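You operate a simulated robot arm through the tools that you are given. There is no shell and no other tool. Be economical: measure what you need, move in short steps, check, and stop when the job is done.

You are at the controls of a simulated robot arm. One attempt, no reset.

TASK
Test the DAWN brick, push it to the blue mark and lay the white pad on it.
Fine: in that order; tester back where it stood. Set down upright: yellow tester.
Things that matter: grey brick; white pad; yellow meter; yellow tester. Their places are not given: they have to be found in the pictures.

It is judged by the outcome, as a careful person would: the job done as asked, and still so three seconds after it is handed in. It fails if anything else is knocked over, pushed out of place, dropped, spilled or broken.

THE ROBOT
A 7-joint arm with a two-finger parallel gripper, fixed in place. Base frame: the origin is at the foot of the arm, x ahead of it, y to its left, z up; the work surface is at about z = 820. Units: mm, degrees, N and s.
With the tool pointing down near the work surface it reaches from about 240 to 680 mm from the base axis. Its first joint turns from -66.0 to 66.0 degrees. Payload 2.4 kg.
The tool frame sits at the grasp point between the pads (the TCP): z along the fingers, y along the line on which they close. The tips reach 30 mm beyond it. The gripper opens to 94 mm. The fingers are 28 mm wide and 10 mm thick; the gripper's body (50 by 96 mm) begins 55 mm behind the TCP.
Orientation is told as [roll, pitch, yaw] about the base's x, y, z axes, in that order, counted from this pose: with the fingers straight down and closing along the base's y, the tool's x points along the base's -x, its y along +y and its z along -z.

THE INTERFACE
- The arm moves only by the tool servo_tool. Its argument "increments" is one flat list of numbers, 7 for each row, row after row: the shift along the tool's x, y, z in mm, then the turn, a rotation vector about the tool's x, y, z in degrees, then the gripper command, from -1 (fully open) to 1 (shut), values between in proportion. In form: [tx, ty, tz, ax, ay, az, hand, tx, ty, tz, ax, ay, az, hand, ...]. A call has 1 to 8 rows; each row shifts and turns the commanded pose from where the row before left it, along the tool's axes as they then stand. A row lasts 0.2 s, in which the tool goes at most 50 mm and 8.6 degrees; a call with a longer step from one row to the next is refused whole, and so is a gripper value outside its range. Where a pose cannot be reached the arm comes as near as it can. A force on the tool above 90 N (or 10 N above the force at the start of the call, whichever is more), or a blocked arm, ends the call early, and 0.2 s more pass. The fingers move at their own pace (about 153 mm/s each) and stop on an object; they squeeze with about 21 N. The grip force told is the motor's: it shows also when the fingers shut on nothing. Time passes only in rows, and 0.2 s behind the last, so rows that do not move let the fingers close. The reply holds the time, the measured pose of the TCP, the force on the tool along the base axes, the opening and the grip force, in the units named above and with some noise, with the torque about the TCP (base axes, N m) and any sound that the robot's microphone picked up.
- Cameras (640 x 400 px; columns grow to the right, rows downward): "scene" is fixed at [42.5, 472.9, 1448.6]; the picture's right is [-0.73, -0.69, 0.00], its down [-0.36, 0.38, -0.85] and it looks along [0.59, -0.62, -0.52] (base axes); focal length 314 px, centre (320, 200). "wrist" rides on the gripper at [76, 14, -103] in the tool frame; the picture's right is [-0.18, 0.98, 0.00], its down [-0.75, -0.14, -0.64] and it looks along [-0.63, -0.12, 0.77] (tool axes); focal length 243 px, centre (320, 200).
- grab_frame(camera): a new picture of that camera. No time passes.
- measure_at(camera, pixels): for up to 12 pixels [column, row] of the newest picture of that camera ("zoom" is the newest enlarged one), the place [x, y, z] in the base frame of the surface seen there, good to about 2 mm. No time passes.
- inspect(camera, box): a new picture of the part [left, top, right, bottom] of that camera's present view, enlarged. No time passes.
- finish_job(): hands the job in; it is judged then, once.

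Keep the steps short. Do not move on a guess: measure, check each grasp and each placing, and mend mistakes. In all there are 80 turns and 34 pictures (those below and enlarged ones count). Leave the gripper open and the arm clear of the work at the hand-in unless told otherwise, and finish with a single line.

The tools are called after "Emit:" as a command line: name --argument value ..., lists and objects as JSON in quotes. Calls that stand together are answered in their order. servo_tool: Moves the arm, as the interface text tells. Its arguments: {"type":"object","properties":{"increments":{"type":"array","items":{"type":"number"}}},"required":["increments"]} The other tools are called the same way: grab_frame (camera) takes a picture; measure_at (camera, pixels) gives the place of the surface under pixels of a picture; inspect (camera, box) takes an enlarged picture of a part of a camera's view; finish_job () hands the job in.

At the start:

```text
t: 0.0
tool_pos: [388.3, -179.1, 1153.0]
tool_rot: [0.0, 0.0, 0.0]
contact_force: [1.3, 0.1, -0.4]
wrist_torque: [0.0, 0.01, 0.01]
opening: 94.1
grip_force: 0.0
```

scene: 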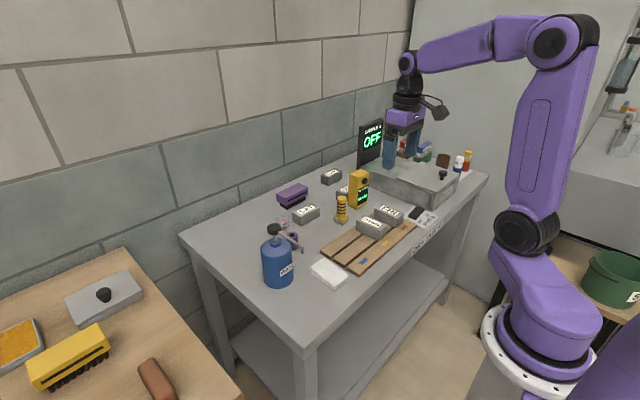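
wrist: 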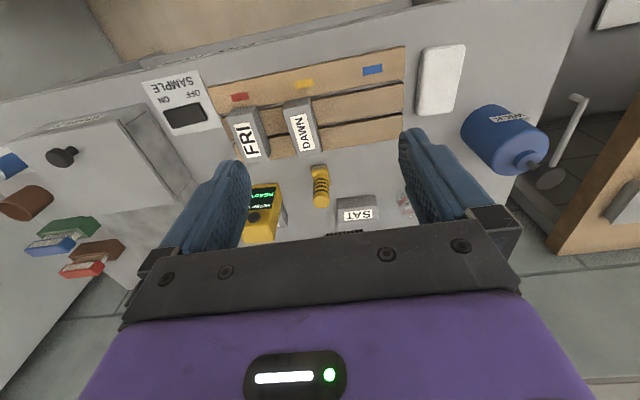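

I see the bricks, the yellow meter and tester, a SAMPLE switch and an OFF display. I'll enlarge both views to read the details.

Emit:
inspect --camera "scene" --box '[250, 110, 490, 300]'

Emit:
inspect --camera "wrist" --box '[130, 40, 480, 250]'

```text
2.11 times, centred on (370, 205) of scene
```

zoom: 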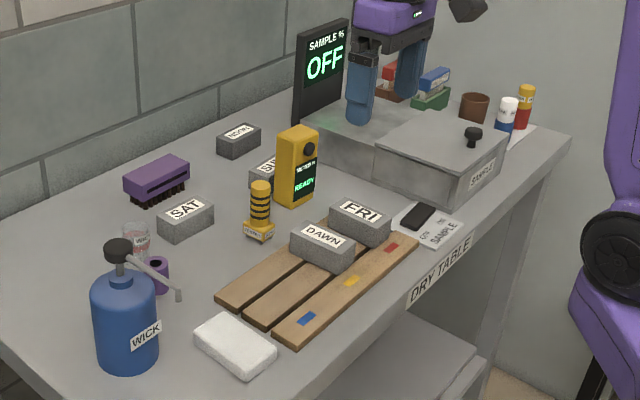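

```text
1.83 times, centred on (305, 145) of wrist
```

zoom: 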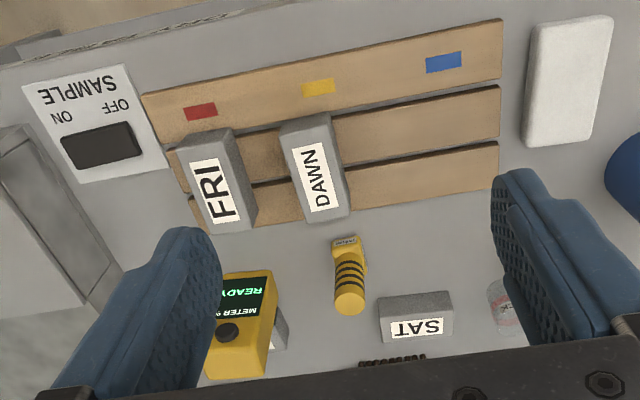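

The tester is the striped post and the meter shows READY. I'll look closer at the tester and meter, and measure the key points.

Emit:
inspect --camera "scene" --box '[320, 160, 430, 250]'

Emit:
measure_at --camera "wrist" --pixels '[[319, 168], [321, 203], [302, 132], [288, 107], [306, 102], [294, 157], [317, 152], [239, 97], [305, 84], [373, 70], [440, 80], [437, 112]]'

```text
4.44 times, centred on (375, 205) of scene
```

zoom: 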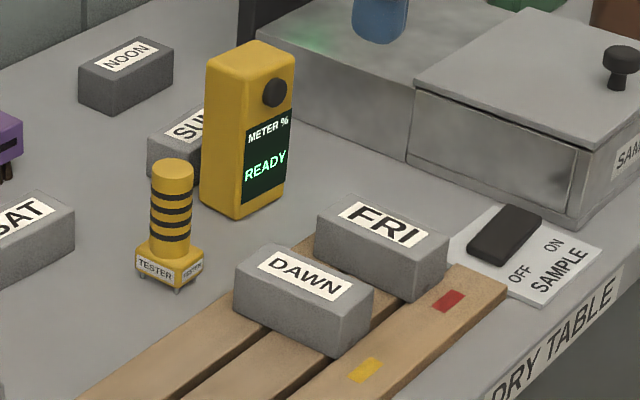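

```text
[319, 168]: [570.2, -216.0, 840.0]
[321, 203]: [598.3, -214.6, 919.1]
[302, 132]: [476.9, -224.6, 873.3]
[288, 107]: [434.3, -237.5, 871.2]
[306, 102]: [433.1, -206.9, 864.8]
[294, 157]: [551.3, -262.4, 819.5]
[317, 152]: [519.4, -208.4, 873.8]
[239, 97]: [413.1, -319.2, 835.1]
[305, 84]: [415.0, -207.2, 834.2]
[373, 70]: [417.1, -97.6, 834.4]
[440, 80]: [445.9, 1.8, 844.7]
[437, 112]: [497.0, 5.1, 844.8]
```

The tester has pins under its foot, so it must be set on the brick top. I'll measure the edges of the bricks, tester and meter on the wrist enlargement.

Emit:
inspect --camera "wrist" --box '[210, 80, 370, 250]'

```text
2.35 times, centred on (290, 165) of wrist
```

zoom: 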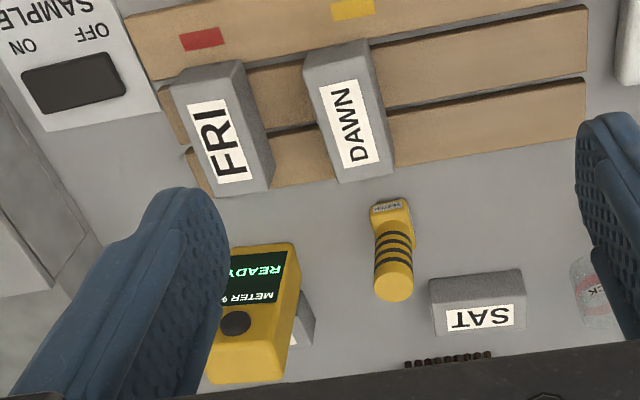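

Emit:
measure_at --camera "zoom" --pixels '[[308, 62], [357, 58], [343, 178], [380, 170], [392, 160], [240, 75], [258, 150], [265, 185], [312, 130], [392, 287], [375, 285], [410, 285]]'

Emit:
measure_at --camera "zoom" --pixels '[[374, 215], [411, 212], [388, 208], [392, 272], [392, 298], [285, 340], [225, 380], [180, 38], [220, 45], [335, 8], [370, 12], [290, 250]]'

```text
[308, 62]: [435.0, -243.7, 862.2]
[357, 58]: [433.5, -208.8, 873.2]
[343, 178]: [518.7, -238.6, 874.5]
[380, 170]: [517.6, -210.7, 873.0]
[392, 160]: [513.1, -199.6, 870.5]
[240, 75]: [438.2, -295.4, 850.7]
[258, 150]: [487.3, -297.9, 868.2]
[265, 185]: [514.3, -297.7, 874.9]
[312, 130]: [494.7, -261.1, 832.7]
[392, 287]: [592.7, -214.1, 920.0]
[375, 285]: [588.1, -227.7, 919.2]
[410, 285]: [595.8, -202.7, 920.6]
```

```text
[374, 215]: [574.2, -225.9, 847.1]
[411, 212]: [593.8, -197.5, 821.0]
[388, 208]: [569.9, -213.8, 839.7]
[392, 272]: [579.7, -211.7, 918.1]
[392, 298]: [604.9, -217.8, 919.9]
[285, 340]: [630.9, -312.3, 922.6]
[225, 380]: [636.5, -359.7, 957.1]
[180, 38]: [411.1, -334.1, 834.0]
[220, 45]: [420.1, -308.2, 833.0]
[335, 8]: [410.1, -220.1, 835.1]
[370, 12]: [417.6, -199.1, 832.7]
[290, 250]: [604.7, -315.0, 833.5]
```

DAWN spans about x 434–520, y −243 to −201, with its top at 873. The tester's axis is near (592, −214) and its top is at 920. I'll move above the tester with the fingers opened to about 54 mm.

Emit:
servo_tool --increments '[-34, -5.9, 25, 0, 0, 0, -0.15, -34, -5.9, 25, 0, 0, 0, -0.15, -34, -5.9, 25, 0, 0, 0, -0.15, -34, -5.9, 25, 0, 0, 0, -0.15, -34, -5.9, 25, 0, 0, 0, -0.15, -34, -5.9, 25, 0, 0, 0, -0.15, 0, 0, 0, 0, 0, 0, -0.15]'

Emit:
grab_frame --camera "wrist"

```text
t: 1.6
tool_pos: [592.1, -214.8, 1003.8]
tool_rot: [0.1, 0.0, 0.0]
contact_force: [0.8, -0.4, 0.8]
wrist_torque: [0.0, -0.02, -0.01]
opening: 54.2
grip_force: 0.0
```

```text
27 pictures are left
```

wrist: 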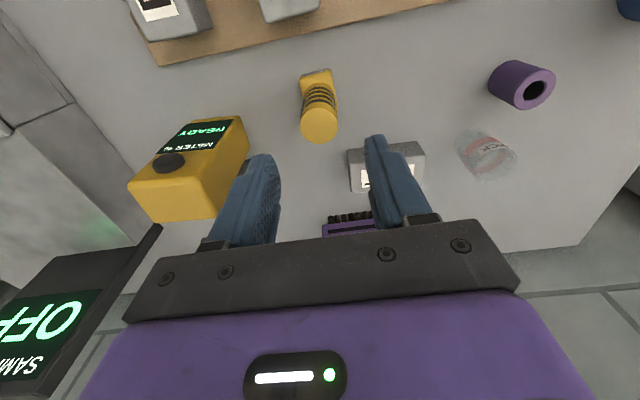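

Emit:
measure_at --camera "wrist" --pixels '[[319, 125], [303, 122], [336, 120], [319, 138], [319, 112], [350, 170], [378, 148], [248, 150], [225, 185], [302, 78], [333, 78]]'

```text
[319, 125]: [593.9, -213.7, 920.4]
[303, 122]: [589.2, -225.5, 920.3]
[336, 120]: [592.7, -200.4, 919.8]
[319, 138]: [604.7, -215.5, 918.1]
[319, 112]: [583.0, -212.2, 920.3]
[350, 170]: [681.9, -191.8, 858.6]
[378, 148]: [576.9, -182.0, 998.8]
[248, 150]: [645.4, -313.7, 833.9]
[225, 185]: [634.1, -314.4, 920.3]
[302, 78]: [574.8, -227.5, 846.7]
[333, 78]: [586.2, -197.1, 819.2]
```

The tester's axis is at (593, −213.3) and it is clear around it. I'll descend to TCP z≈892 with the fingers open and check.

Emit:
servo_tool --increments '[-1, 1.5, 30, 0, 0, 0, -0.15, 0, 0, 30, 0, 0, 0, -0.15, 0, 0, 30, 0, 0, 0, -0.15, 0, 0, 21, 0, 0, 0, -0.15, 0, 0, 0, 0, 0, 0, -0.15]'

Emit:
grab_frame --camera "wrist"

```text
t: 2.8
tool_pos: [594.3, -213.7, 893.4]
tool_rot: [0.0, 0.0, 0.0]
contact_force: [0.3, -0.6, 0.4]
wrist_torque: [0.01, -0.01, 0.01]
opening: 54.3
grip_force: 0.0
```

```text
26 pictures are left
```

wrist: 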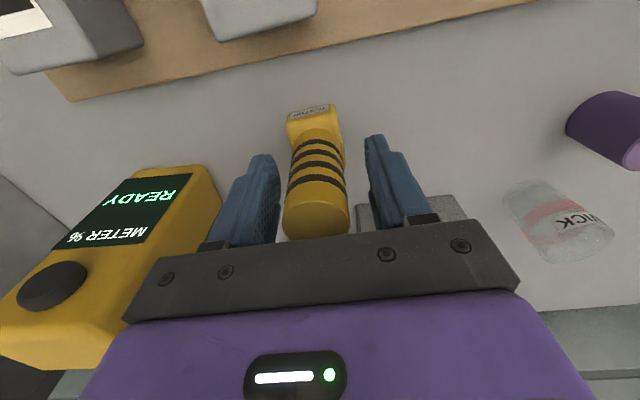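

The shaft is centred between the fingers. Next I'll close and let the grip settle.

Emit:
servo_tool --increments '[0, 0, 0, 0, 0, 0, 0.2, 0, 0, 0, 0, 0, 0, 0.6, 0, 0, 0, 0, 0, 0, 1, 0, 0, 0, 0, 0, 0, 1]'

```text
t: 3.8
tool_pos: [593.7, -213.8, 894.0]
tool_rot: [-0.1, 0.0, -0.1]
contact_force: [0.1, -0.2, 0.4]
wrist_torque: [0.02, -0.06, 0.03]
opening: 30.2
grip_force: 21.0
```

The fingers hold the shaft at 30 mm with 21 N. I'll lift 85 mm and carry it over DAWN's centre at about (477, −222).

Emit:
servo_tool --increments '[0, 0, -15, 0, 0, 0, 1, 0, 0, -35, 0, 0, 0, 1, 0, 0, -35, 0, 0, 0, 1, 38, -2.5, 0, 0, 0, 0, 1, 38, -3, 0, 0, 0, 1, 40, -3, 0, 0, 0, 0, 1, 0, 0, 0, 0, 0, 0, 1]'

Emit:
grab_frame --camera "wrist"

Emit:
inspect --camera "scene" --box '[320, 140, 440, 250]'

```text
refused: increments must hold 7 numbers for each row
```

```text
25 pictures are left
```

wrist: 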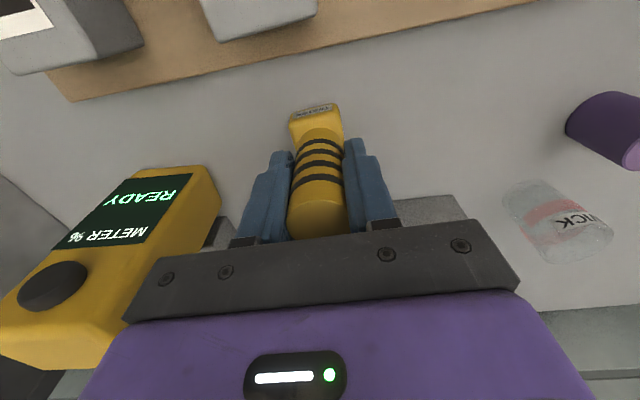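

```text
3.64 times, centred on (380, 195) of scene
```

zoom: 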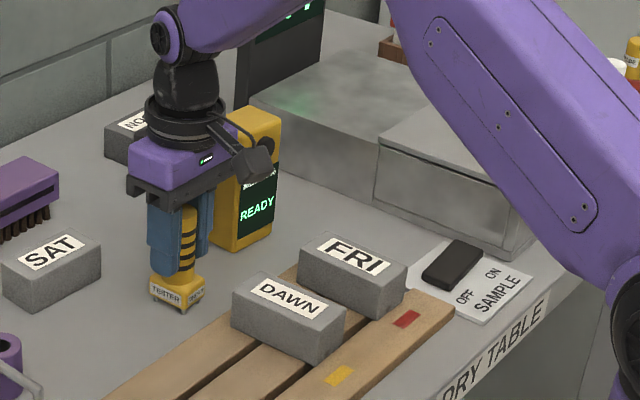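

The list was malformed, so nothing moved. I'll resend it with 7 numbers in every row.

Emit:
servo_tool --increments '[0, 0, -15, 0, 0, 0, 1, 0, 0, -35, 0, 0, 0, 1, 0, 0, -35, 0, 0, 0, 1, 38, -2.5, 0, 0, 0, 0, 1, 39, -3, 0, 0, 0, 0, 1, 40, -3, 0, 0, 0, 0, 1, 0, 0, 0, 0, 0, 0, 1]'

Emit:
grab_frame --camera "wrist"

```text
t: 5.4
tool_pos: [476.8, -221.8, 975.5]
tool_rot: [0.0, 0.0, -0.1]
contact_force: [-0.5, 0.4, -2.1]
wrist_torque: [-0.01, 0.01, 0.02]
opening: 30.5
grip_force: 20.5
```

```text
23 pictures are left
```

wrist: 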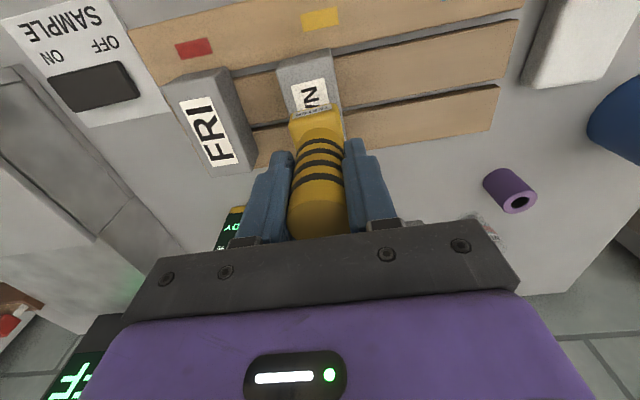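

The tester hangs over DAWN and contact is expected near z≈947. I'll lower 25 mm, then check.

Emit:
servo_tool --increments '[0, 0, 15, 0, 0, 0, 1, 0, 0, 9, 0, 0, 0, 1, 0, 0, 3, 0, 0, 0, 1, 0, 0, 0, 0, 0, 0, 1]'

Emit:
inspect --camera "scene" --box '[320, 140, 440, 250]'

```text
t: 6.4
tool_pos: [474.8, -220.3, 949.4]
tool_rot: [0.0, -0.1, -0.1]
contact_force: [-0.3, 1.3, -1.3]
wrist_torque: [-0.03, 0.02, 0.03]
opening: 30.3
grip_force: 21.4
```

```text
3.64 times, centred on (380, 195) of scene
```

zoom: 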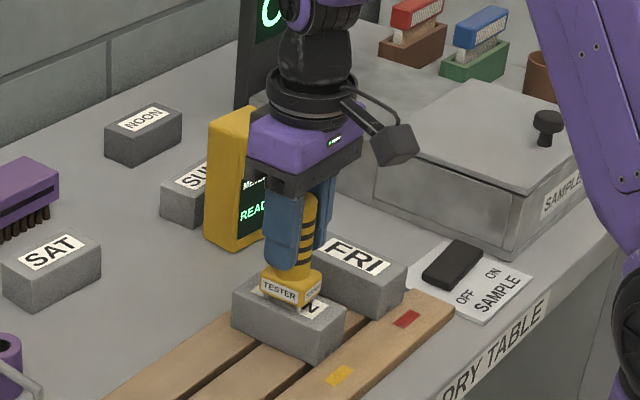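

The tester is just above the brick. I'll go down in 1–1.5 mm steps and watch the force.

Emit:
servo_tool --increments '[0, 0, 1.5, 0, 0, 0, 1, 0, 0, 1, 0, 0, 0, 1, 0, 0, 0, 0, 0, 0, 1]'

```text
t: 7.2
tool_pos: [477.2, -222.0, 948.2]
tool_rot: [0.0, 0.1, 0.0]
contact_force: [-0.6, 0.0, -0.6]
wrist_torque: [0.07, -0.03, -0.02]
opening: 30.6
grip_force: 20.7
```

Emit:
servo_tool --increments '[0, 0, 1, 0, 0, 0, 1, 0, 0, 1, 0, 0, 0, 1, 0, 0, 0, 0, 0, 0, 1]'

Emit:
inspect --camera "scene" --box '[340, 160, 410, 230]'

```text
t: 8.0
tool_pos: [476.7, -221.5, 946.2]
tool_rot: [-0.1, -0.2, -0.1]
contact_force: [-2.2, 0.2, 15.6]
wrist_torque: [0.17, -0.08, 0.02]
opening: 30.4
grip_force: 21.2
```

```text
5.71 times, centred on (375, 195) of scene
```

zoom: 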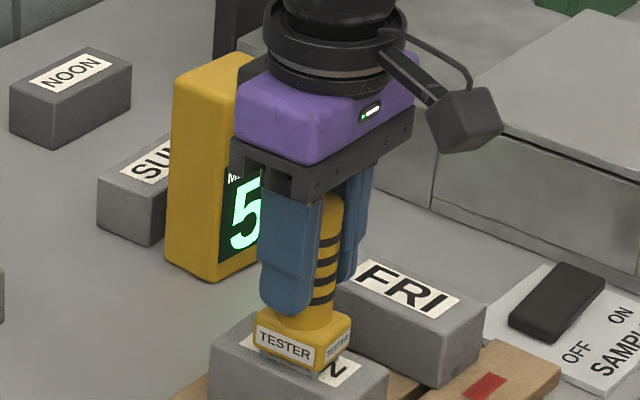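

Contact at about 16 N, and the meter now shows a number starting with 5. I'll hold a moment so the reading settles, then look again.

Emit:
servo_tool --increments '[0, 0, 0, 0, 0, 0, 1, 0, 0, 0, 0, 0, 0, 1, 0, 0, 0, 0, 0, 0, 1, 0, 0, 0, 0, 0, 0, 1, 0, 0, 0, 0, 0, 0, 1, 0, 0, 0, 0, 0, 0, 1, 0, 0, 0, 0, 0, 0, 1]'

Emit:
grab_frame --camera "wrist"

Emit:
inspect --camera "scene" --box '[340, 160, 410, 230]'

```text
t: 9.6
tool_pos: [476.9, -220.2, 947.1]
tool_rot: [0.0, 0.1, 0.1]
contact_force: [2.9, -4.1, 9.3]
wrist_torque: [-0.3, -0.35, -0.06]
opening: 30.4
grip_force: 21.0
```

```text
20 pictures are left
```

wrist: 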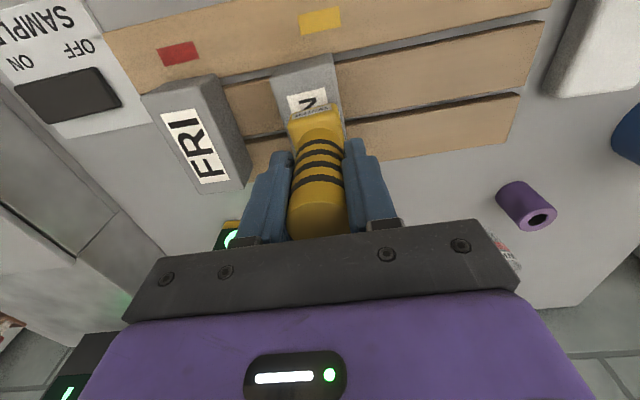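

```text
5.71 times, centred on (375, 195) of scene
```

zoom: 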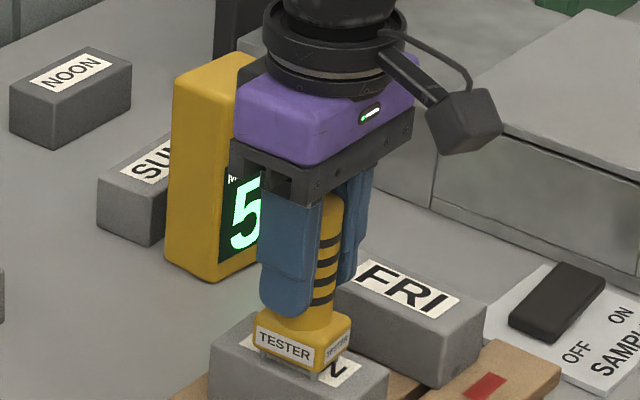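

The reading holds steady, so the test is made. I'll lift straight up, carry the tester back over its spot and stop about 30 mm above.

Emit:
servo_tool --increments '[0, 0, -11.5, 0, 0, 0, 1, 0, 0, -20, 0, 0, 0, 1, -38, 2.5, 0, 0, 0, 0, 1, -39, 3, 0, 0, 0, 0, 1, -40, 3, 0, 0, 0, 0, 1, 0, 0, 30, 0, 0, 0, 1, 0, 0, 25, 0, 0, 0, 1, 0, 0, 0, 0, 0, 0, 1]'

Emit:
inspect --camera "scene" --box '[320, 150, 420, 240]'

```text
t: 11.4
tool_pos: [594.0, -212.7, 925.7]
tool_rot: [-0.1, 0.0, 0.0]
contact_force: [-0.4, -0.3, -0.9]
wrist_torque: [0.03, 0.01, -0.01]
opening: 30.2
grip_force: 20.8
```

```text
4.44 times, centred on (370, 195) of scene
```

zoom: 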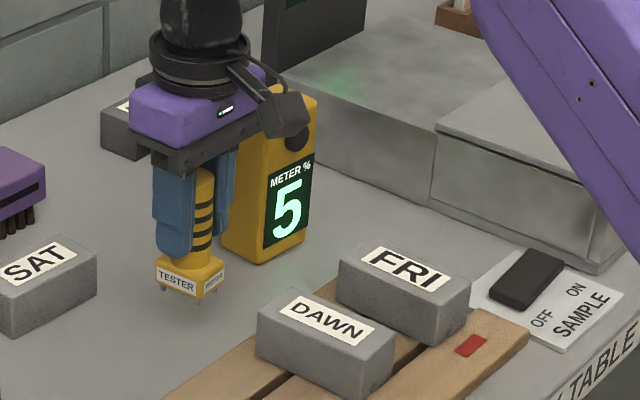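

The meter has latched "5 %", so the test is complete. Next I'll lower the tester to its spot, slowly at the end.

Emit:
servo_tool --increments '[0, 0, 16, 0, 0, 0, 1, 0, 0, 9, 0, 0, 0, 1, 0, 0, 3, 0, 0, 0, 1, 0, 0, 1, 0, 0, 0, 1, 0, 0, 1, 0, 0, 0, 1, 0, 0, 0, 0, 0, 0, 1]'

```text
t: 12.8
tool_pos: [593.1, -212.5, 892.6]
tool_rot: [0.1, 0.0, 0.0]
contact_force: [0.7, 0.7, 1.7]
wrist_torque: [0.12, -0.07, 0.0]
opening: 30.3
grip_force: 20.9
```

There is a first trace of contact. I'll go 1 mm lower to be sure it stands.

Emit:
servo_tool --increments '[0, 0, 0.7, 0, 0, 0, 1, 0, 0, 0, 0, 0, 0, 1]'

Emit:
inspect --camera "scene" --box '[330, 190, 380, 235]'

```text
t: 13.4
tool_pos: [593.1, -211.7, 892.4]
tool_rot: [0.0, -0.1, -0.1]
contact_force: [-4.2, 1.9, 14.9]
wrist_torque: [0.27, 0.14, 0.01]
opening: 30.3
grip_force: 21.1
```

```text
8.89 times, centred on (355, 212) of scene
```

zoom: 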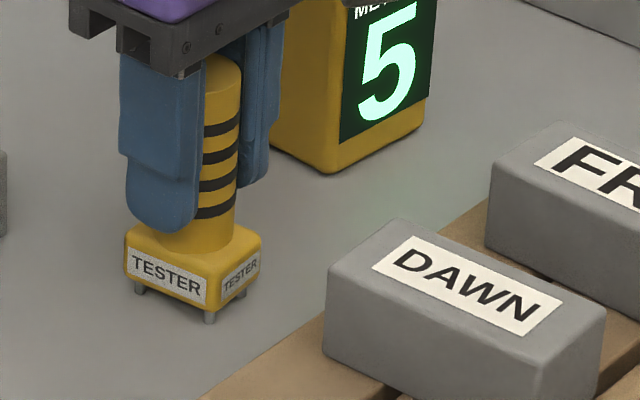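

The tester's feet are on the table with 15 N on them. I'll ease off, open gently and rise straight up.

Emit:
servo_tool --increments '[0, 0, -0.6, 0, 0, 0, 1, 0, 0, 0, 0, 0, 0, 0.3, 0, 0, 0, 0, 0, 0, 0.1, 0, 0, 0, 0, 0, 0, -0.15, 0, 0, 0, 0, 0, 0, -0.15, 0, 0, -30, 0, 0, 0, -0.15, 0, 0, -45, 0, 0, 0, -0.15, 0, 0, -45, 0, 0, 0, -0.15]'

Emit:
grab_frame --camera "wrist"

```text
t: 15.2
tool_pos: [592.6, -213.9, 1011.9]
tool_rot: [0.1, 0.0, -0.2]
contact_force: [-0.3, 0.0, -0.5]
wrist_torque: [-0.03, -0.01, 0.01]
opening: 53.7
grip_force: 0.0
```

```text
16 pictures are left
```

wrist: 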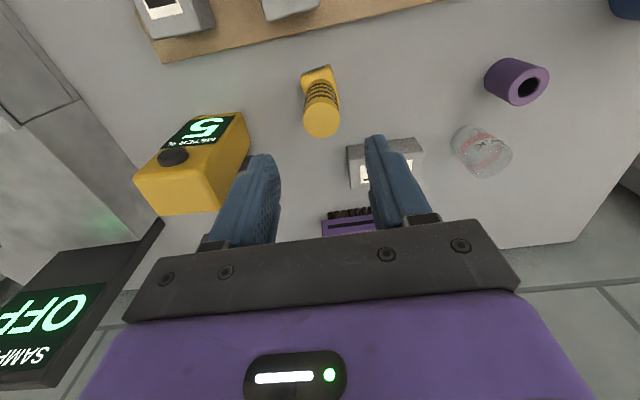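

I'll confirm the tester stands where it was, and move above DAWN with the gripper fully open for the push.

Emit:
measure_at --camera "wrist" --pixels '[[322, 122], [305, 118], [339, 117], [322, 135]]'

Emit:
servo_tool --increments '[38, 0, 0, 0, 0, 0, -0.5, 39, -1, 0, 0, 0, 0, -1, 39, -1, 0, 0, 0, 0, -1, 0, 0, 0, 0, 0, 0, -1]'

Emit:
grab_frame --camera "wrist"

```text
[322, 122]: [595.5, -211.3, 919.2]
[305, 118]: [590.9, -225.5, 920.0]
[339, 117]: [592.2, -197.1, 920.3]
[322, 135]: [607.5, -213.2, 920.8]
```

```text
t: 16.2
tool_pos: [477.3, -216.4, 1011.5]
tool_rot: [0.0, 0.0, -0.1]
contact_force: [0.0, -1.0, 1.0]
wrist_torque: [-0.02, 0.0, -0.03]
opening: 93.4
grip_force: 0.1
```

```text
15 pictures are left
```

wrist: 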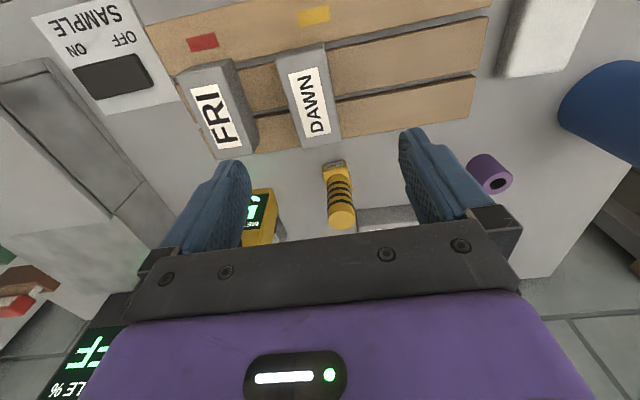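

The tester is back within about 2 mm. Next I'll measure DAWN's and FRI's sides and the marks precisely.

Emit:
measure_at --camera "wrist" --pixels '[[279, 58], [323, 48], [302, 140], [336, 130], [328, 95], [290, 95], [302, 20], [329, 14], [240, 100], [255, 150], [308, 142]]'

Emit:
inspect --camera "scene" --box '[300, 190, 430, 300]'

```text
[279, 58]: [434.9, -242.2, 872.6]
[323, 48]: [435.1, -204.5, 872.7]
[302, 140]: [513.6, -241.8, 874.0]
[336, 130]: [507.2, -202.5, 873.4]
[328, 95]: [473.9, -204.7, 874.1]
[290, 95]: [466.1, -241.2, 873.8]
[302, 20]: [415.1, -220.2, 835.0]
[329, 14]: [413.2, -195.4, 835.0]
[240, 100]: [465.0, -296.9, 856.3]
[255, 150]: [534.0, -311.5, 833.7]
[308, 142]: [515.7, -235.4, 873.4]
```

```text
3.64 times, centred on (365, 245) of scene
```

zoom: 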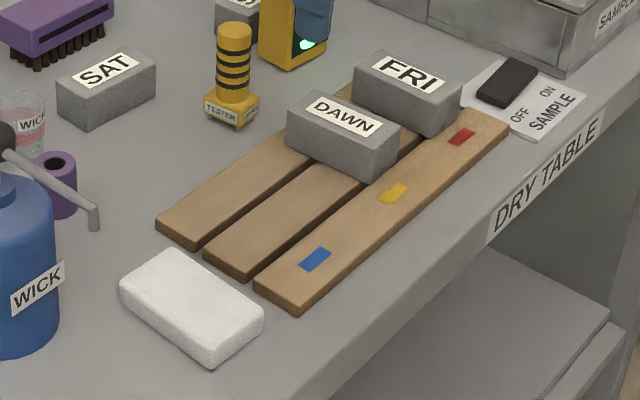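

Emit:
measure_at --camera "zoom" --pixels '[[299, 263], [316, 272], [315, 259], [331, 255], [314, 247], [174, 252], [122, 287], [262, 312], [210, 352], [190, 300], [160, 225], [207, 255]]'

```text
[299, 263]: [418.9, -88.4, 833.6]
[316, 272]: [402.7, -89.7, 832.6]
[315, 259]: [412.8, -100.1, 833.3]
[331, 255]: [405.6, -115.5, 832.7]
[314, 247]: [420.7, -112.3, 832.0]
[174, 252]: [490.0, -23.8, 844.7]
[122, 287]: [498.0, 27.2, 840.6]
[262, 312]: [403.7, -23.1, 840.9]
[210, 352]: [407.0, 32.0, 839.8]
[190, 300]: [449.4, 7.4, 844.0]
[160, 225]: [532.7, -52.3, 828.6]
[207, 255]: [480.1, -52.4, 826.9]
```

Blue mark's centre is y≈−101 and DAWN's centre is y≈−222.5. I'll open to 70 mm, straddle DAWN (free gap to FRI about 54 mm) and lower until the tips are about 10 mm above the slats.

Emit:
servo_tool --increments '[0, -4, 30, 0, 0, 0, -0.49, 0, 0, 40, 0, 0, 0, -0.49, 0, 0, 30, 0, 0, 0, -0.49, 0, 0, 25, 0, 0, 0, -0.49, 0, 0, 12, 0, 0, 0, -0.49, 0, 0, 0, 0, 0, 0, -0.49]'

Emit:
grab_frame --camera "wrist"

```text
t: 17.6
tool_pos: [478.1, -221.0, 875.6]
tool_rot: [-0.2, 0.0, 0.0]
contact_force: [-0.4, 0.3, 0.2]
wrist_torque: [0.03, -0.03, -0.02]
opening: 69.9
grip_force: 0.0
```

```text
13 pictures are left
```

wrist: 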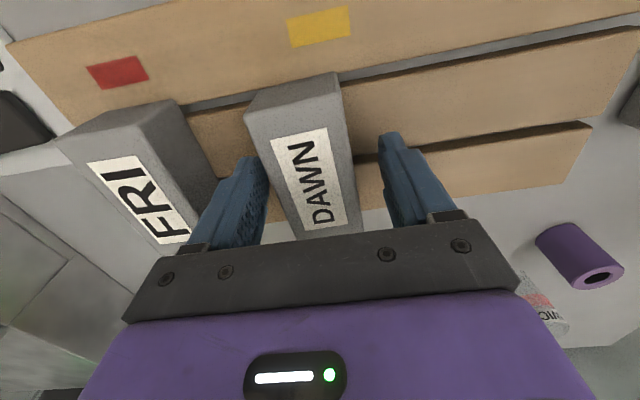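

The fingers straddle DAWN with FRI clear. I'll push slowly in +y, about 100 mm first, and check.

Emit:
servo_tool --increments '[0, 10, 0, 0, 0, 0, -0.49, 0, 12, 0, 0, 0, 0, -0.49, 0, 13, 0, 0, 0, 0, -0.49, 0, 13, 0, 0, 0, 0, -0.49, 0, 13, 0, 0, 0, 0, -0.49, 0, 13, 0, 0, 0, 0, -0.49, 0, 13, 0, 0, 0, 0, -0.49, 0, 13, 0, 0, 0, 0, -0.49]'

Emit:
grab_frame --camera "wrist"

```text
t: 19.4
tool_pos: [477.8, -118.6, 876.2]
tool_rot: [0.0, 0.0, -0.1]
contact_force: [1.0, -0.4, -0.1]
wrist_torque: [0.0, -0.03, -0.03]
opening: 70.5
grip_force: 0.8
```

```text
12 pictures are left
```

wrist: 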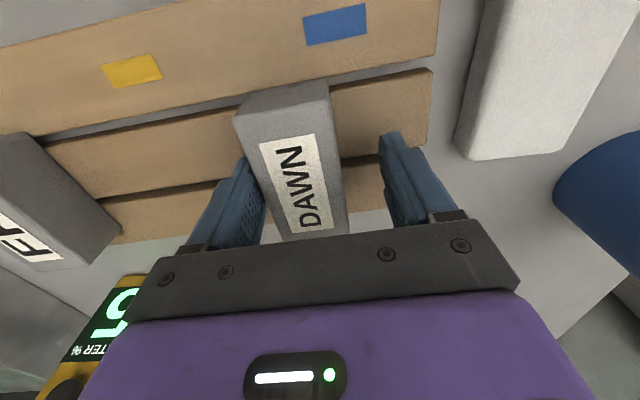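

DAWN slid along, though it may have yawed slightly. I'll measure it and the blue mark.

Emit:
measure_at --camera "wrist" --pixels '[[242, 118], [322, 95], [334, 140], [345, 200], [345, 225], [252, 140], [304, 32], [366, 20], [335, 25]]'

```text
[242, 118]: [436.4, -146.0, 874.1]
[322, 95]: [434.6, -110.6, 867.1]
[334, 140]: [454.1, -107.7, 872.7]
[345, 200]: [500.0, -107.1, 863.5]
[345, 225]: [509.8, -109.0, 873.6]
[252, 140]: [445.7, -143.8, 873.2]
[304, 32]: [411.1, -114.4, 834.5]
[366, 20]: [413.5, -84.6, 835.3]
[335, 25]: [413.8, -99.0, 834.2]
```

DAWN is straight with its centre at y≈−126.5, and the mark's centre is y≈−100. I'll push 26 mm more.

Emit:
servo_tool --increments '[0, 9, 0, 0, 0, 0, -0.49, 0, 9, 0, 0, 0, 0, -0.49, 0, 8, 0, 0, 0, 0, -0.49, 0, 0, 0, 0, 0, 0, -0.49]'

Emit:
grab_frame --camera "wrist"

```text
t: 20.4
tool_pos: [477.5, -93.0, 874.6]
tool_rot: [0.0, 0.0, -0.1]
contact_force: [-0.4, -1.9, -0.4]
wrist_torque: [0.01, -0.06, -0.01]
opening: 70.7
grip_force: 0.7
```

```text
11 pictures are left
```

wrist: 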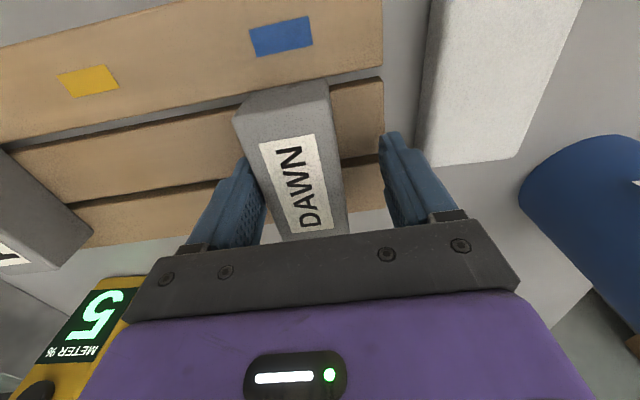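

Emit:
measure_at --camera "wrist" --pixels '[[242, 118], [325, 95], [334, 140], [345, 225], [252, 140], [260, 160], [251, 42], [313, 32], [282, 36]]'

```text
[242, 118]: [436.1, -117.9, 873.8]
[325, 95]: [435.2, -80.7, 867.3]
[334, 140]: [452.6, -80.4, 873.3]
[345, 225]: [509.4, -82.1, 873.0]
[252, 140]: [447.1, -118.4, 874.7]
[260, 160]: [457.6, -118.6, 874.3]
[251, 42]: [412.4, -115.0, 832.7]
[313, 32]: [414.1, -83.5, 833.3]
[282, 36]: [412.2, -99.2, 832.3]
```

DAWN's centre is y≈−100, right at the blue mark. I'll back off 8 mm, rise, and move over the pad to look.

Emit:
servo_tool --increments '[0, -8, 0, 0, 0, 0, -0.49, 0, 0, -35, 0, 0, 0, -0.49, 0, 0, -45, 0, 0, 0, -0.49, 0, 0, -45, 0, 0, 0, -0.49, 8, 35, 0, 0, 0, 0, -0.7, 9, 35, 0, 0, 0, 0, -0.7, 9, 35, 0, 0, 0, 0, -0.7, 0, 0, 0, 0, 0, 0, -0.7]'

Emit:
grab_frame --camera "wrist"

```text
t: 22.2
tool_pos: [450.9, 5.1, 1000.0]
tool_rot: [0.0, -0.1, -0.2]
contact_force: [0.0, 0.5, 0.7]
wrist_torque: [0.01, 0.02, 0.03]
opening: 79.7
grip_force: 0.1
```

```text
10 pictures are left
```

wrist: 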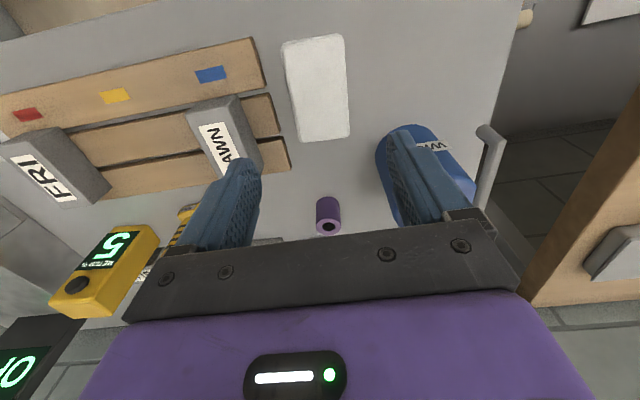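

Emit:
measure_at --camera "wrist" --pixels '[[285, 50], [340, 40], [302, 138], [348, 130], [318, 88], [292, 90], [346, 85], [380, 145], [390, 135], [425, 140], [405, 128], [480, 135]]'

```text
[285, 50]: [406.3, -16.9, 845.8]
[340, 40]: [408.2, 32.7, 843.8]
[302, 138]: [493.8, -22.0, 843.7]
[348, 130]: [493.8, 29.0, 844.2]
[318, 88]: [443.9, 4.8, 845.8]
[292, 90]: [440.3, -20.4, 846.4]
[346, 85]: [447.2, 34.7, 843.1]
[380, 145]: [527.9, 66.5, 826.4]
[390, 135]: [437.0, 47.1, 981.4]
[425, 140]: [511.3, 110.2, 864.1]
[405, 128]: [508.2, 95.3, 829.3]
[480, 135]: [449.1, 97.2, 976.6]
```

The pad's centre is about (451, 6), roughly 53 mm wide with its top at 845. The bottle's lever is close at (449, 97, 976), so I'll check how far it reaches before lowering.

Emit:
measure_at --camera "wrist" --pixels '[[478, 128], [485, 127], [495, 140], [490, 170], [483, 200], [470, 150], [440, 145], [448, 165], [294, 110], [287, 65], [343, 60], [347, 110]]'

Emit:
inspect --camera "scene" --box '[220, 100, 420, 300]'

```text
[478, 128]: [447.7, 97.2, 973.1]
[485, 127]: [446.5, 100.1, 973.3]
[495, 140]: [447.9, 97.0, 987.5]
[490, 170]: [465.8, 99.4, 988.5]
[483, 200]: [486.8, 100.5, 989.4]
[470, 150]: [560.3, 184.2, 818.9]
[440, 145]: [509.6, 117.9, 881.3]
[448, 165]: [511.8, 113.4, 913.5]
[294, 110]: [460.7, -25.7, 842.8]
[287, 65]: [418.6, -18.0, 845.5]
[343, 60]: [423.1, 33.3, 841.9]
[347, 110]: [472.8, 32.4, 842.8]
```

```text
2.00 times, centred on (320, 200) of scene
```

zoom: 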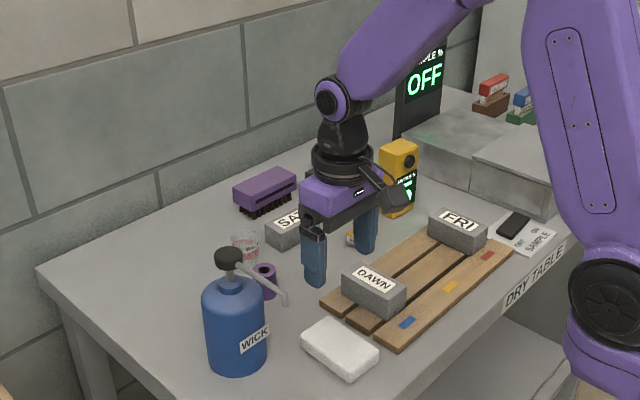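

The lever stays at y≥97, about 40 mm clear of the gripper body. I'll open to 75 mm, centre on y≈6 and descend to TCP z≈857.

Emit:
servo_tool --increments '[0, 1, 40, 0, 0, 0, -0.6, 0, 0, 40, 0, 0, 0, -0.6, 0, 0, 35, 0, 0, 0, -0.6, 0, 0, 18, 0, 0, 0, -0.6, 0, 0, 9, 0, 0, 0, -0.6, 0, 0, 0, 0, 0, 0, -0.6]'

Emit:
grab_frame --camera "wrist"

```text
t: 23.6
tool_pos: [451.6, 5.0, 858.5]
tool_rot: [0.0, 0.0, 0.0]
contact_force: [-0.4, -0.3, -0.5]
wrist_torque: [-0.04, 0.02, 0.0]
opening: 75.3
grip_force: 0.1
```

```text
8 pictures are left
```

wrist: 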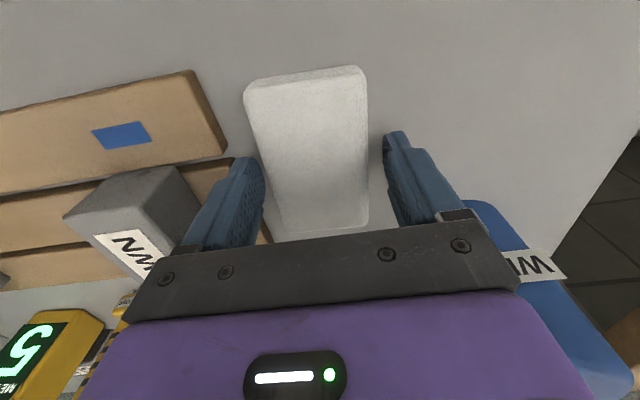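

The pad sits between the fingers. I'll close on it and lift 15 mm to check the hold.

Emit:
servo_tool --increments '[0, 0, 0, 0, 0, 0, -0.2, 0, 0, 0, 0, 0, 0, 0.2, 0, 0, 0, 0, 0, 0, 0.6, 0, 0, 0, 0, 0, 0, 0.6, 0, 0, -5, 0, 0, 0, 0.6, 0, 0, -10, 0, 0, 0, 0.6, 0, 0, 0, 0, 0, 0, 0.6]'

```text
t: 25.2
tool_pos: [450.1, 5.5, 874.5]
tool_rot: [0.0, 0.0, -0.1]
contact_force: [0.3, -0.5, 1.3]
wrist_torque: [-0.05, -0.03, 0.0]
opening: 58.8
grip_force: 21.1
```

The pad is held at 59 mm with 21 N. I'll lift well above the brick, carry it over DAWN's centre (477, −100) and look.

Emit:
servo_tool --increments '[0, 0, -30, 0, 0, 0, 0.6, 0, 0, -40, 0, 0, 0, 0.6, -9, -35, 0, 0, 0, 0, 0.6, -9, -35, 0, 0, 0, 0, 0.6, -9, -36, 0, 0, 0, 0, 0.6, 0, 0, 0, 0, 0, 0, 0.6]'

Emit:
grab_frame --camera "wrist"

```text
t: 26.6
tool_pos: [479.4, -100.9, 943.6]
tool_rot: [-0.1, 0.0, 0.0]
contact_force: [0.1, -0.2, 0.4]
wrist_torque: [0.02, 0.0, -0.02]
opening: 58.9
grip_force: 21.2
```

```text
7 pictures are left
```

wrist: 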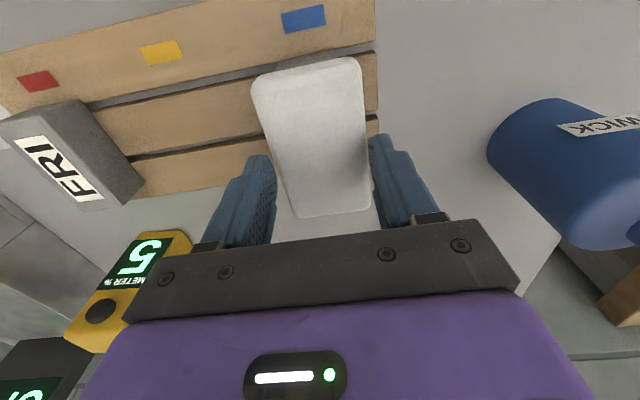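

The pad hangs level over the brick. I'll measure its outline to centre it.

Emit:
measure_at --camera "wrist" --pixels '[[305, 70], [258, 84], [355, 65], [330, 212], [298, 212], [368, 205], [315, 140]]'

Emit:
inspect --camera "scene" --box '[300, 160, 420, 260]'

```text
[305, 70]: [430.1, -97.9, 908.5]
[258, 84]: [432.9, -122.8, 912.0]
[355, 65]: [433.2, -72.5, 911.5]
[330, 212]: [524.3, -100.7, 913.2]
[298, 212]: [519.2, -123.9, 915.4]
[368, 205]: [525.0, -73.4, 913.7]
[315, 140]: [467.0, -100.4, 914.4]
```

```text
4.00 times, centred on (360, 210) of scene
```

zoom: 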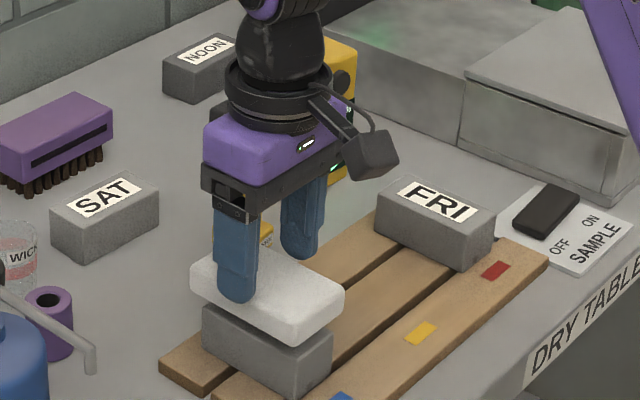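

The pad looks centred, but its top reads lower than I expected. I'll cross-check with the scene view.

Emit:
measure_at --camera "zoom" --pixels '[[290, 290], [310, 305], [205, 262], [238, 295], [236, 270], [265, 318], [290, 340], [265, 335], [265, 355], [230, 210], [330, 290]]'

```text
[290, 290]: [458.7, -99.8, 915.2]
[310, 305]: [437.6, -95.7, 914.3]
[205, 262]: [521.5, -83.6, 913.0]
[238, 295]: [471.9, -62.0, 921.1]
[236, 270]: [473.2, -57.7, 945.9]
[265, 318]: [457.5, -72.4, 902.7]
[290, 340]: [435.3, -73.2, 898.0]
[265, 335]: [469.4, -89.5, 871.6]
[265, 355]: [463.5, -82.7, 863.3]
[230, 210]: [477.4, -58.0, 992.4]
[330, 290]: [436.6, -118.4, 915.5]
```

The pad is held only by the fingertips: its top is at about 915 and its bottom about 890, 16 mm above the brick. I'll lower it at once, without extra waiting.

Emit:
servo_tool --increments '[1.5, 0, 7, 0, 0, 0, 0.6, 0, 0, 5, 0, 0, 0, 0.6, 0, 0, 2, 0, 0, 0, 0.6]'

Emit:
inspect --camera "scene" --box '[320, 180, 400, 260]'

```text
t: 27.4
tool_pos: [476.8, -100.2, 929.4]
tool_rot: [0.0, 0.1, -0.1]
contact_force: [0.9, -0.2, -0.2]
wrist_torque: [-0.03, -0.01, 0.03]
opening: 58.7
grip_force: 21.0
```

```text
5.00 times, centred on (360, 220) of scene
```

zoom: 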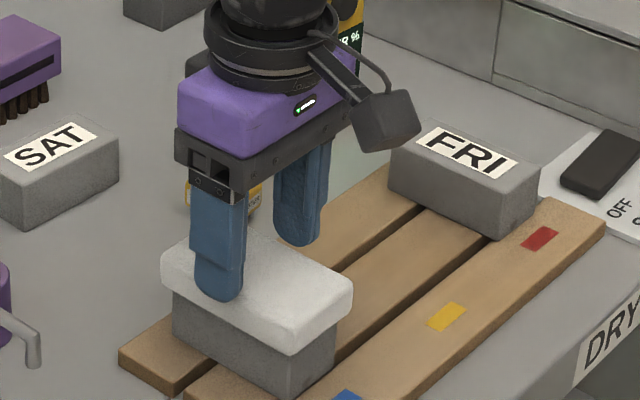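

Emit:
measure_at --camera "zoom" --pixels '[[290, 285], [215, 325], [217, 318], [260, 330], [215, 332], [217, 338], [250, 365], [262, 350], [280, 250], [220, 290], [332, 285], [180, 250]]'

```text
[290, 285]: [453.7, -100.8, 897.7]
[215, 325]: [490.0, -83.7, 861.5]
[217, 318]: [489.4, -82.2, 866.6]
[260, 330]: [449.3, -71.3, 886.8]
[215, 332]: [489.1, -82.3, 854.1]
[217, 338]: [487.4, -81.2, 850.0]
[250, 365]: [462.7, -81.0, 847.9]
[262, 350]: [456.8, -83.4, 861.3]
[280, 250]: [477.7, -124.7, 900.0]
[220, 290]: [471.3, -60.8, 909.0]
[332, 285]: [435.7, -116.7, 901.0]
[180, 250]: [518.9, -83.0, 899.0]
```

The pad's top is at about 899, which matches resting on the brick (873.5 + 25). I'll lower 1 mm more, open slowly and rise.

Emit:
servo_tool --increments '[0, 0, 1, 0, 0, 0, 0.6, 0, 0, 0, 0, 0, 0, -0.28, 0, 0, 0, 0, 0, 0, -0.4, 0, 0, 0, 0, 0, 0, -0.7, 0, 0, 0, 0, 0, 0, -0.7, 0, 0, -20, 0, 0, 0, -0.7, 0, 0, -45, 0, 0, 0, -0.7, 0, 0, -45, 0, 0, 0, -0.7]'

Emit:
grab_frame --camera "wrist"

```text
t: 29.2
tool_pos: [475.7, -101.2, 1038.6]
tool_rot: [0.0, 0.0, -0.1]
contact_force: [1.2, -0.3, -0.3]
wrist_torque: [-0.01, 0.0, -0.05]
opening: 79.8
grip_force: 0.0
```

```text
4 pictures are left
```

wrist: 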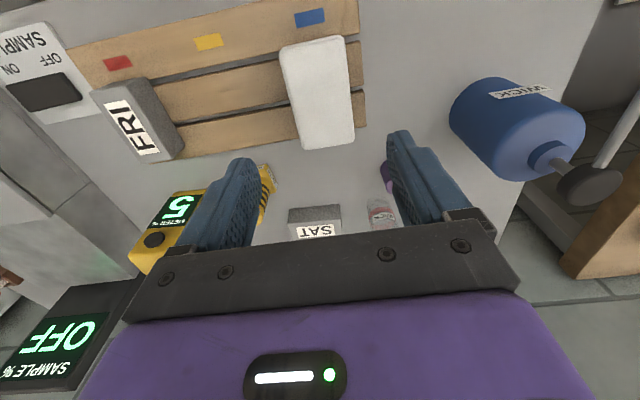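

The pad lies on the brick. I'll move the arm up and clear, open it fully, and then check the whole scene.

Emit:
servo_tool --increments '[0, 0, -40, 0, 0, 0, -1, 25, -20, -30, 0, 0, 0, -1, 30, -25, -25, 0, 0, 0, -1, 30, -25, -15, 0, 0, 0, -1, 0, 0, 0, 0, 0, 0, -1, 0, 0, 0, 0, 0, 0, -1]'

Emit:
inspect --camera "scene" --box '[250, 130, 450, 290]'

Emit:
grab_frame --camera "wrist"

```text
t: 30.6
tool_pos: [391.7, -172.8, 1149.5]
tool_rot: [0.0, 0.0, 0.0]
contact_force: [0.6, -0.4, 0.2]
wrist_torque: [0.01, 0.0, 0.0]
opening: 93.9
grip_force: 0.0
```

```text
2.50 times, centred on (350, 210) of scene
```

zoom: 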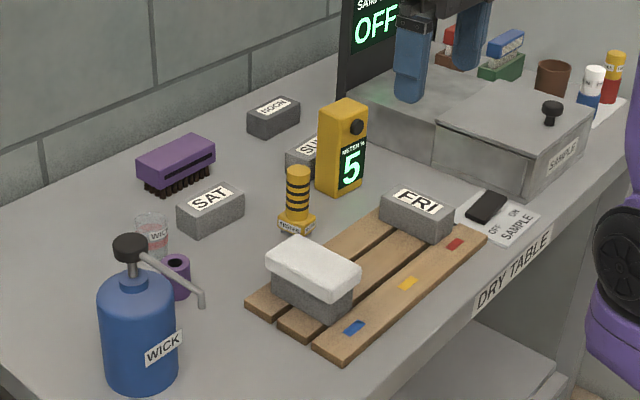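

```text
2 pictures are left
```

wrist: 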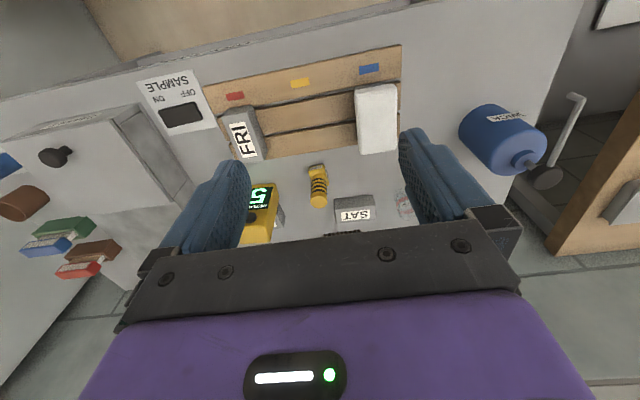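

Everything stands as it should. One last numeric check of the pad, brick and tester.

Emit:
measure_at --camera "zoom" --pixels '[[312, 264], [275, 243], [350, 275], [300, 170], [300, 300], [352, 328]]'

```text
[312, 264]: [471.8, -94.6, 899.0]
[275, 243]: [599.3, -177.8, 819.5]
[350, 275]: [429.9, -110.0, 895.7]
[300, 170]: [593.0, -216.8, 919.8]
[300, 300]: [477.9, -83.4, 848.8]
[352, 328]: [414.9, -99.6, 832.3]
```

The pad is level at 899 on DAWN, the brick is at the blue mark, and the tester is upright at its spot. Handing in.

Emit:
finish_job

```text
The job is handed in.
```

DAWN was tested (the meter reads 5 %), the tester is back upright within about 2 mm of where it stood, DAWN was pushed to the blue mark, and the white pad is lying on it.
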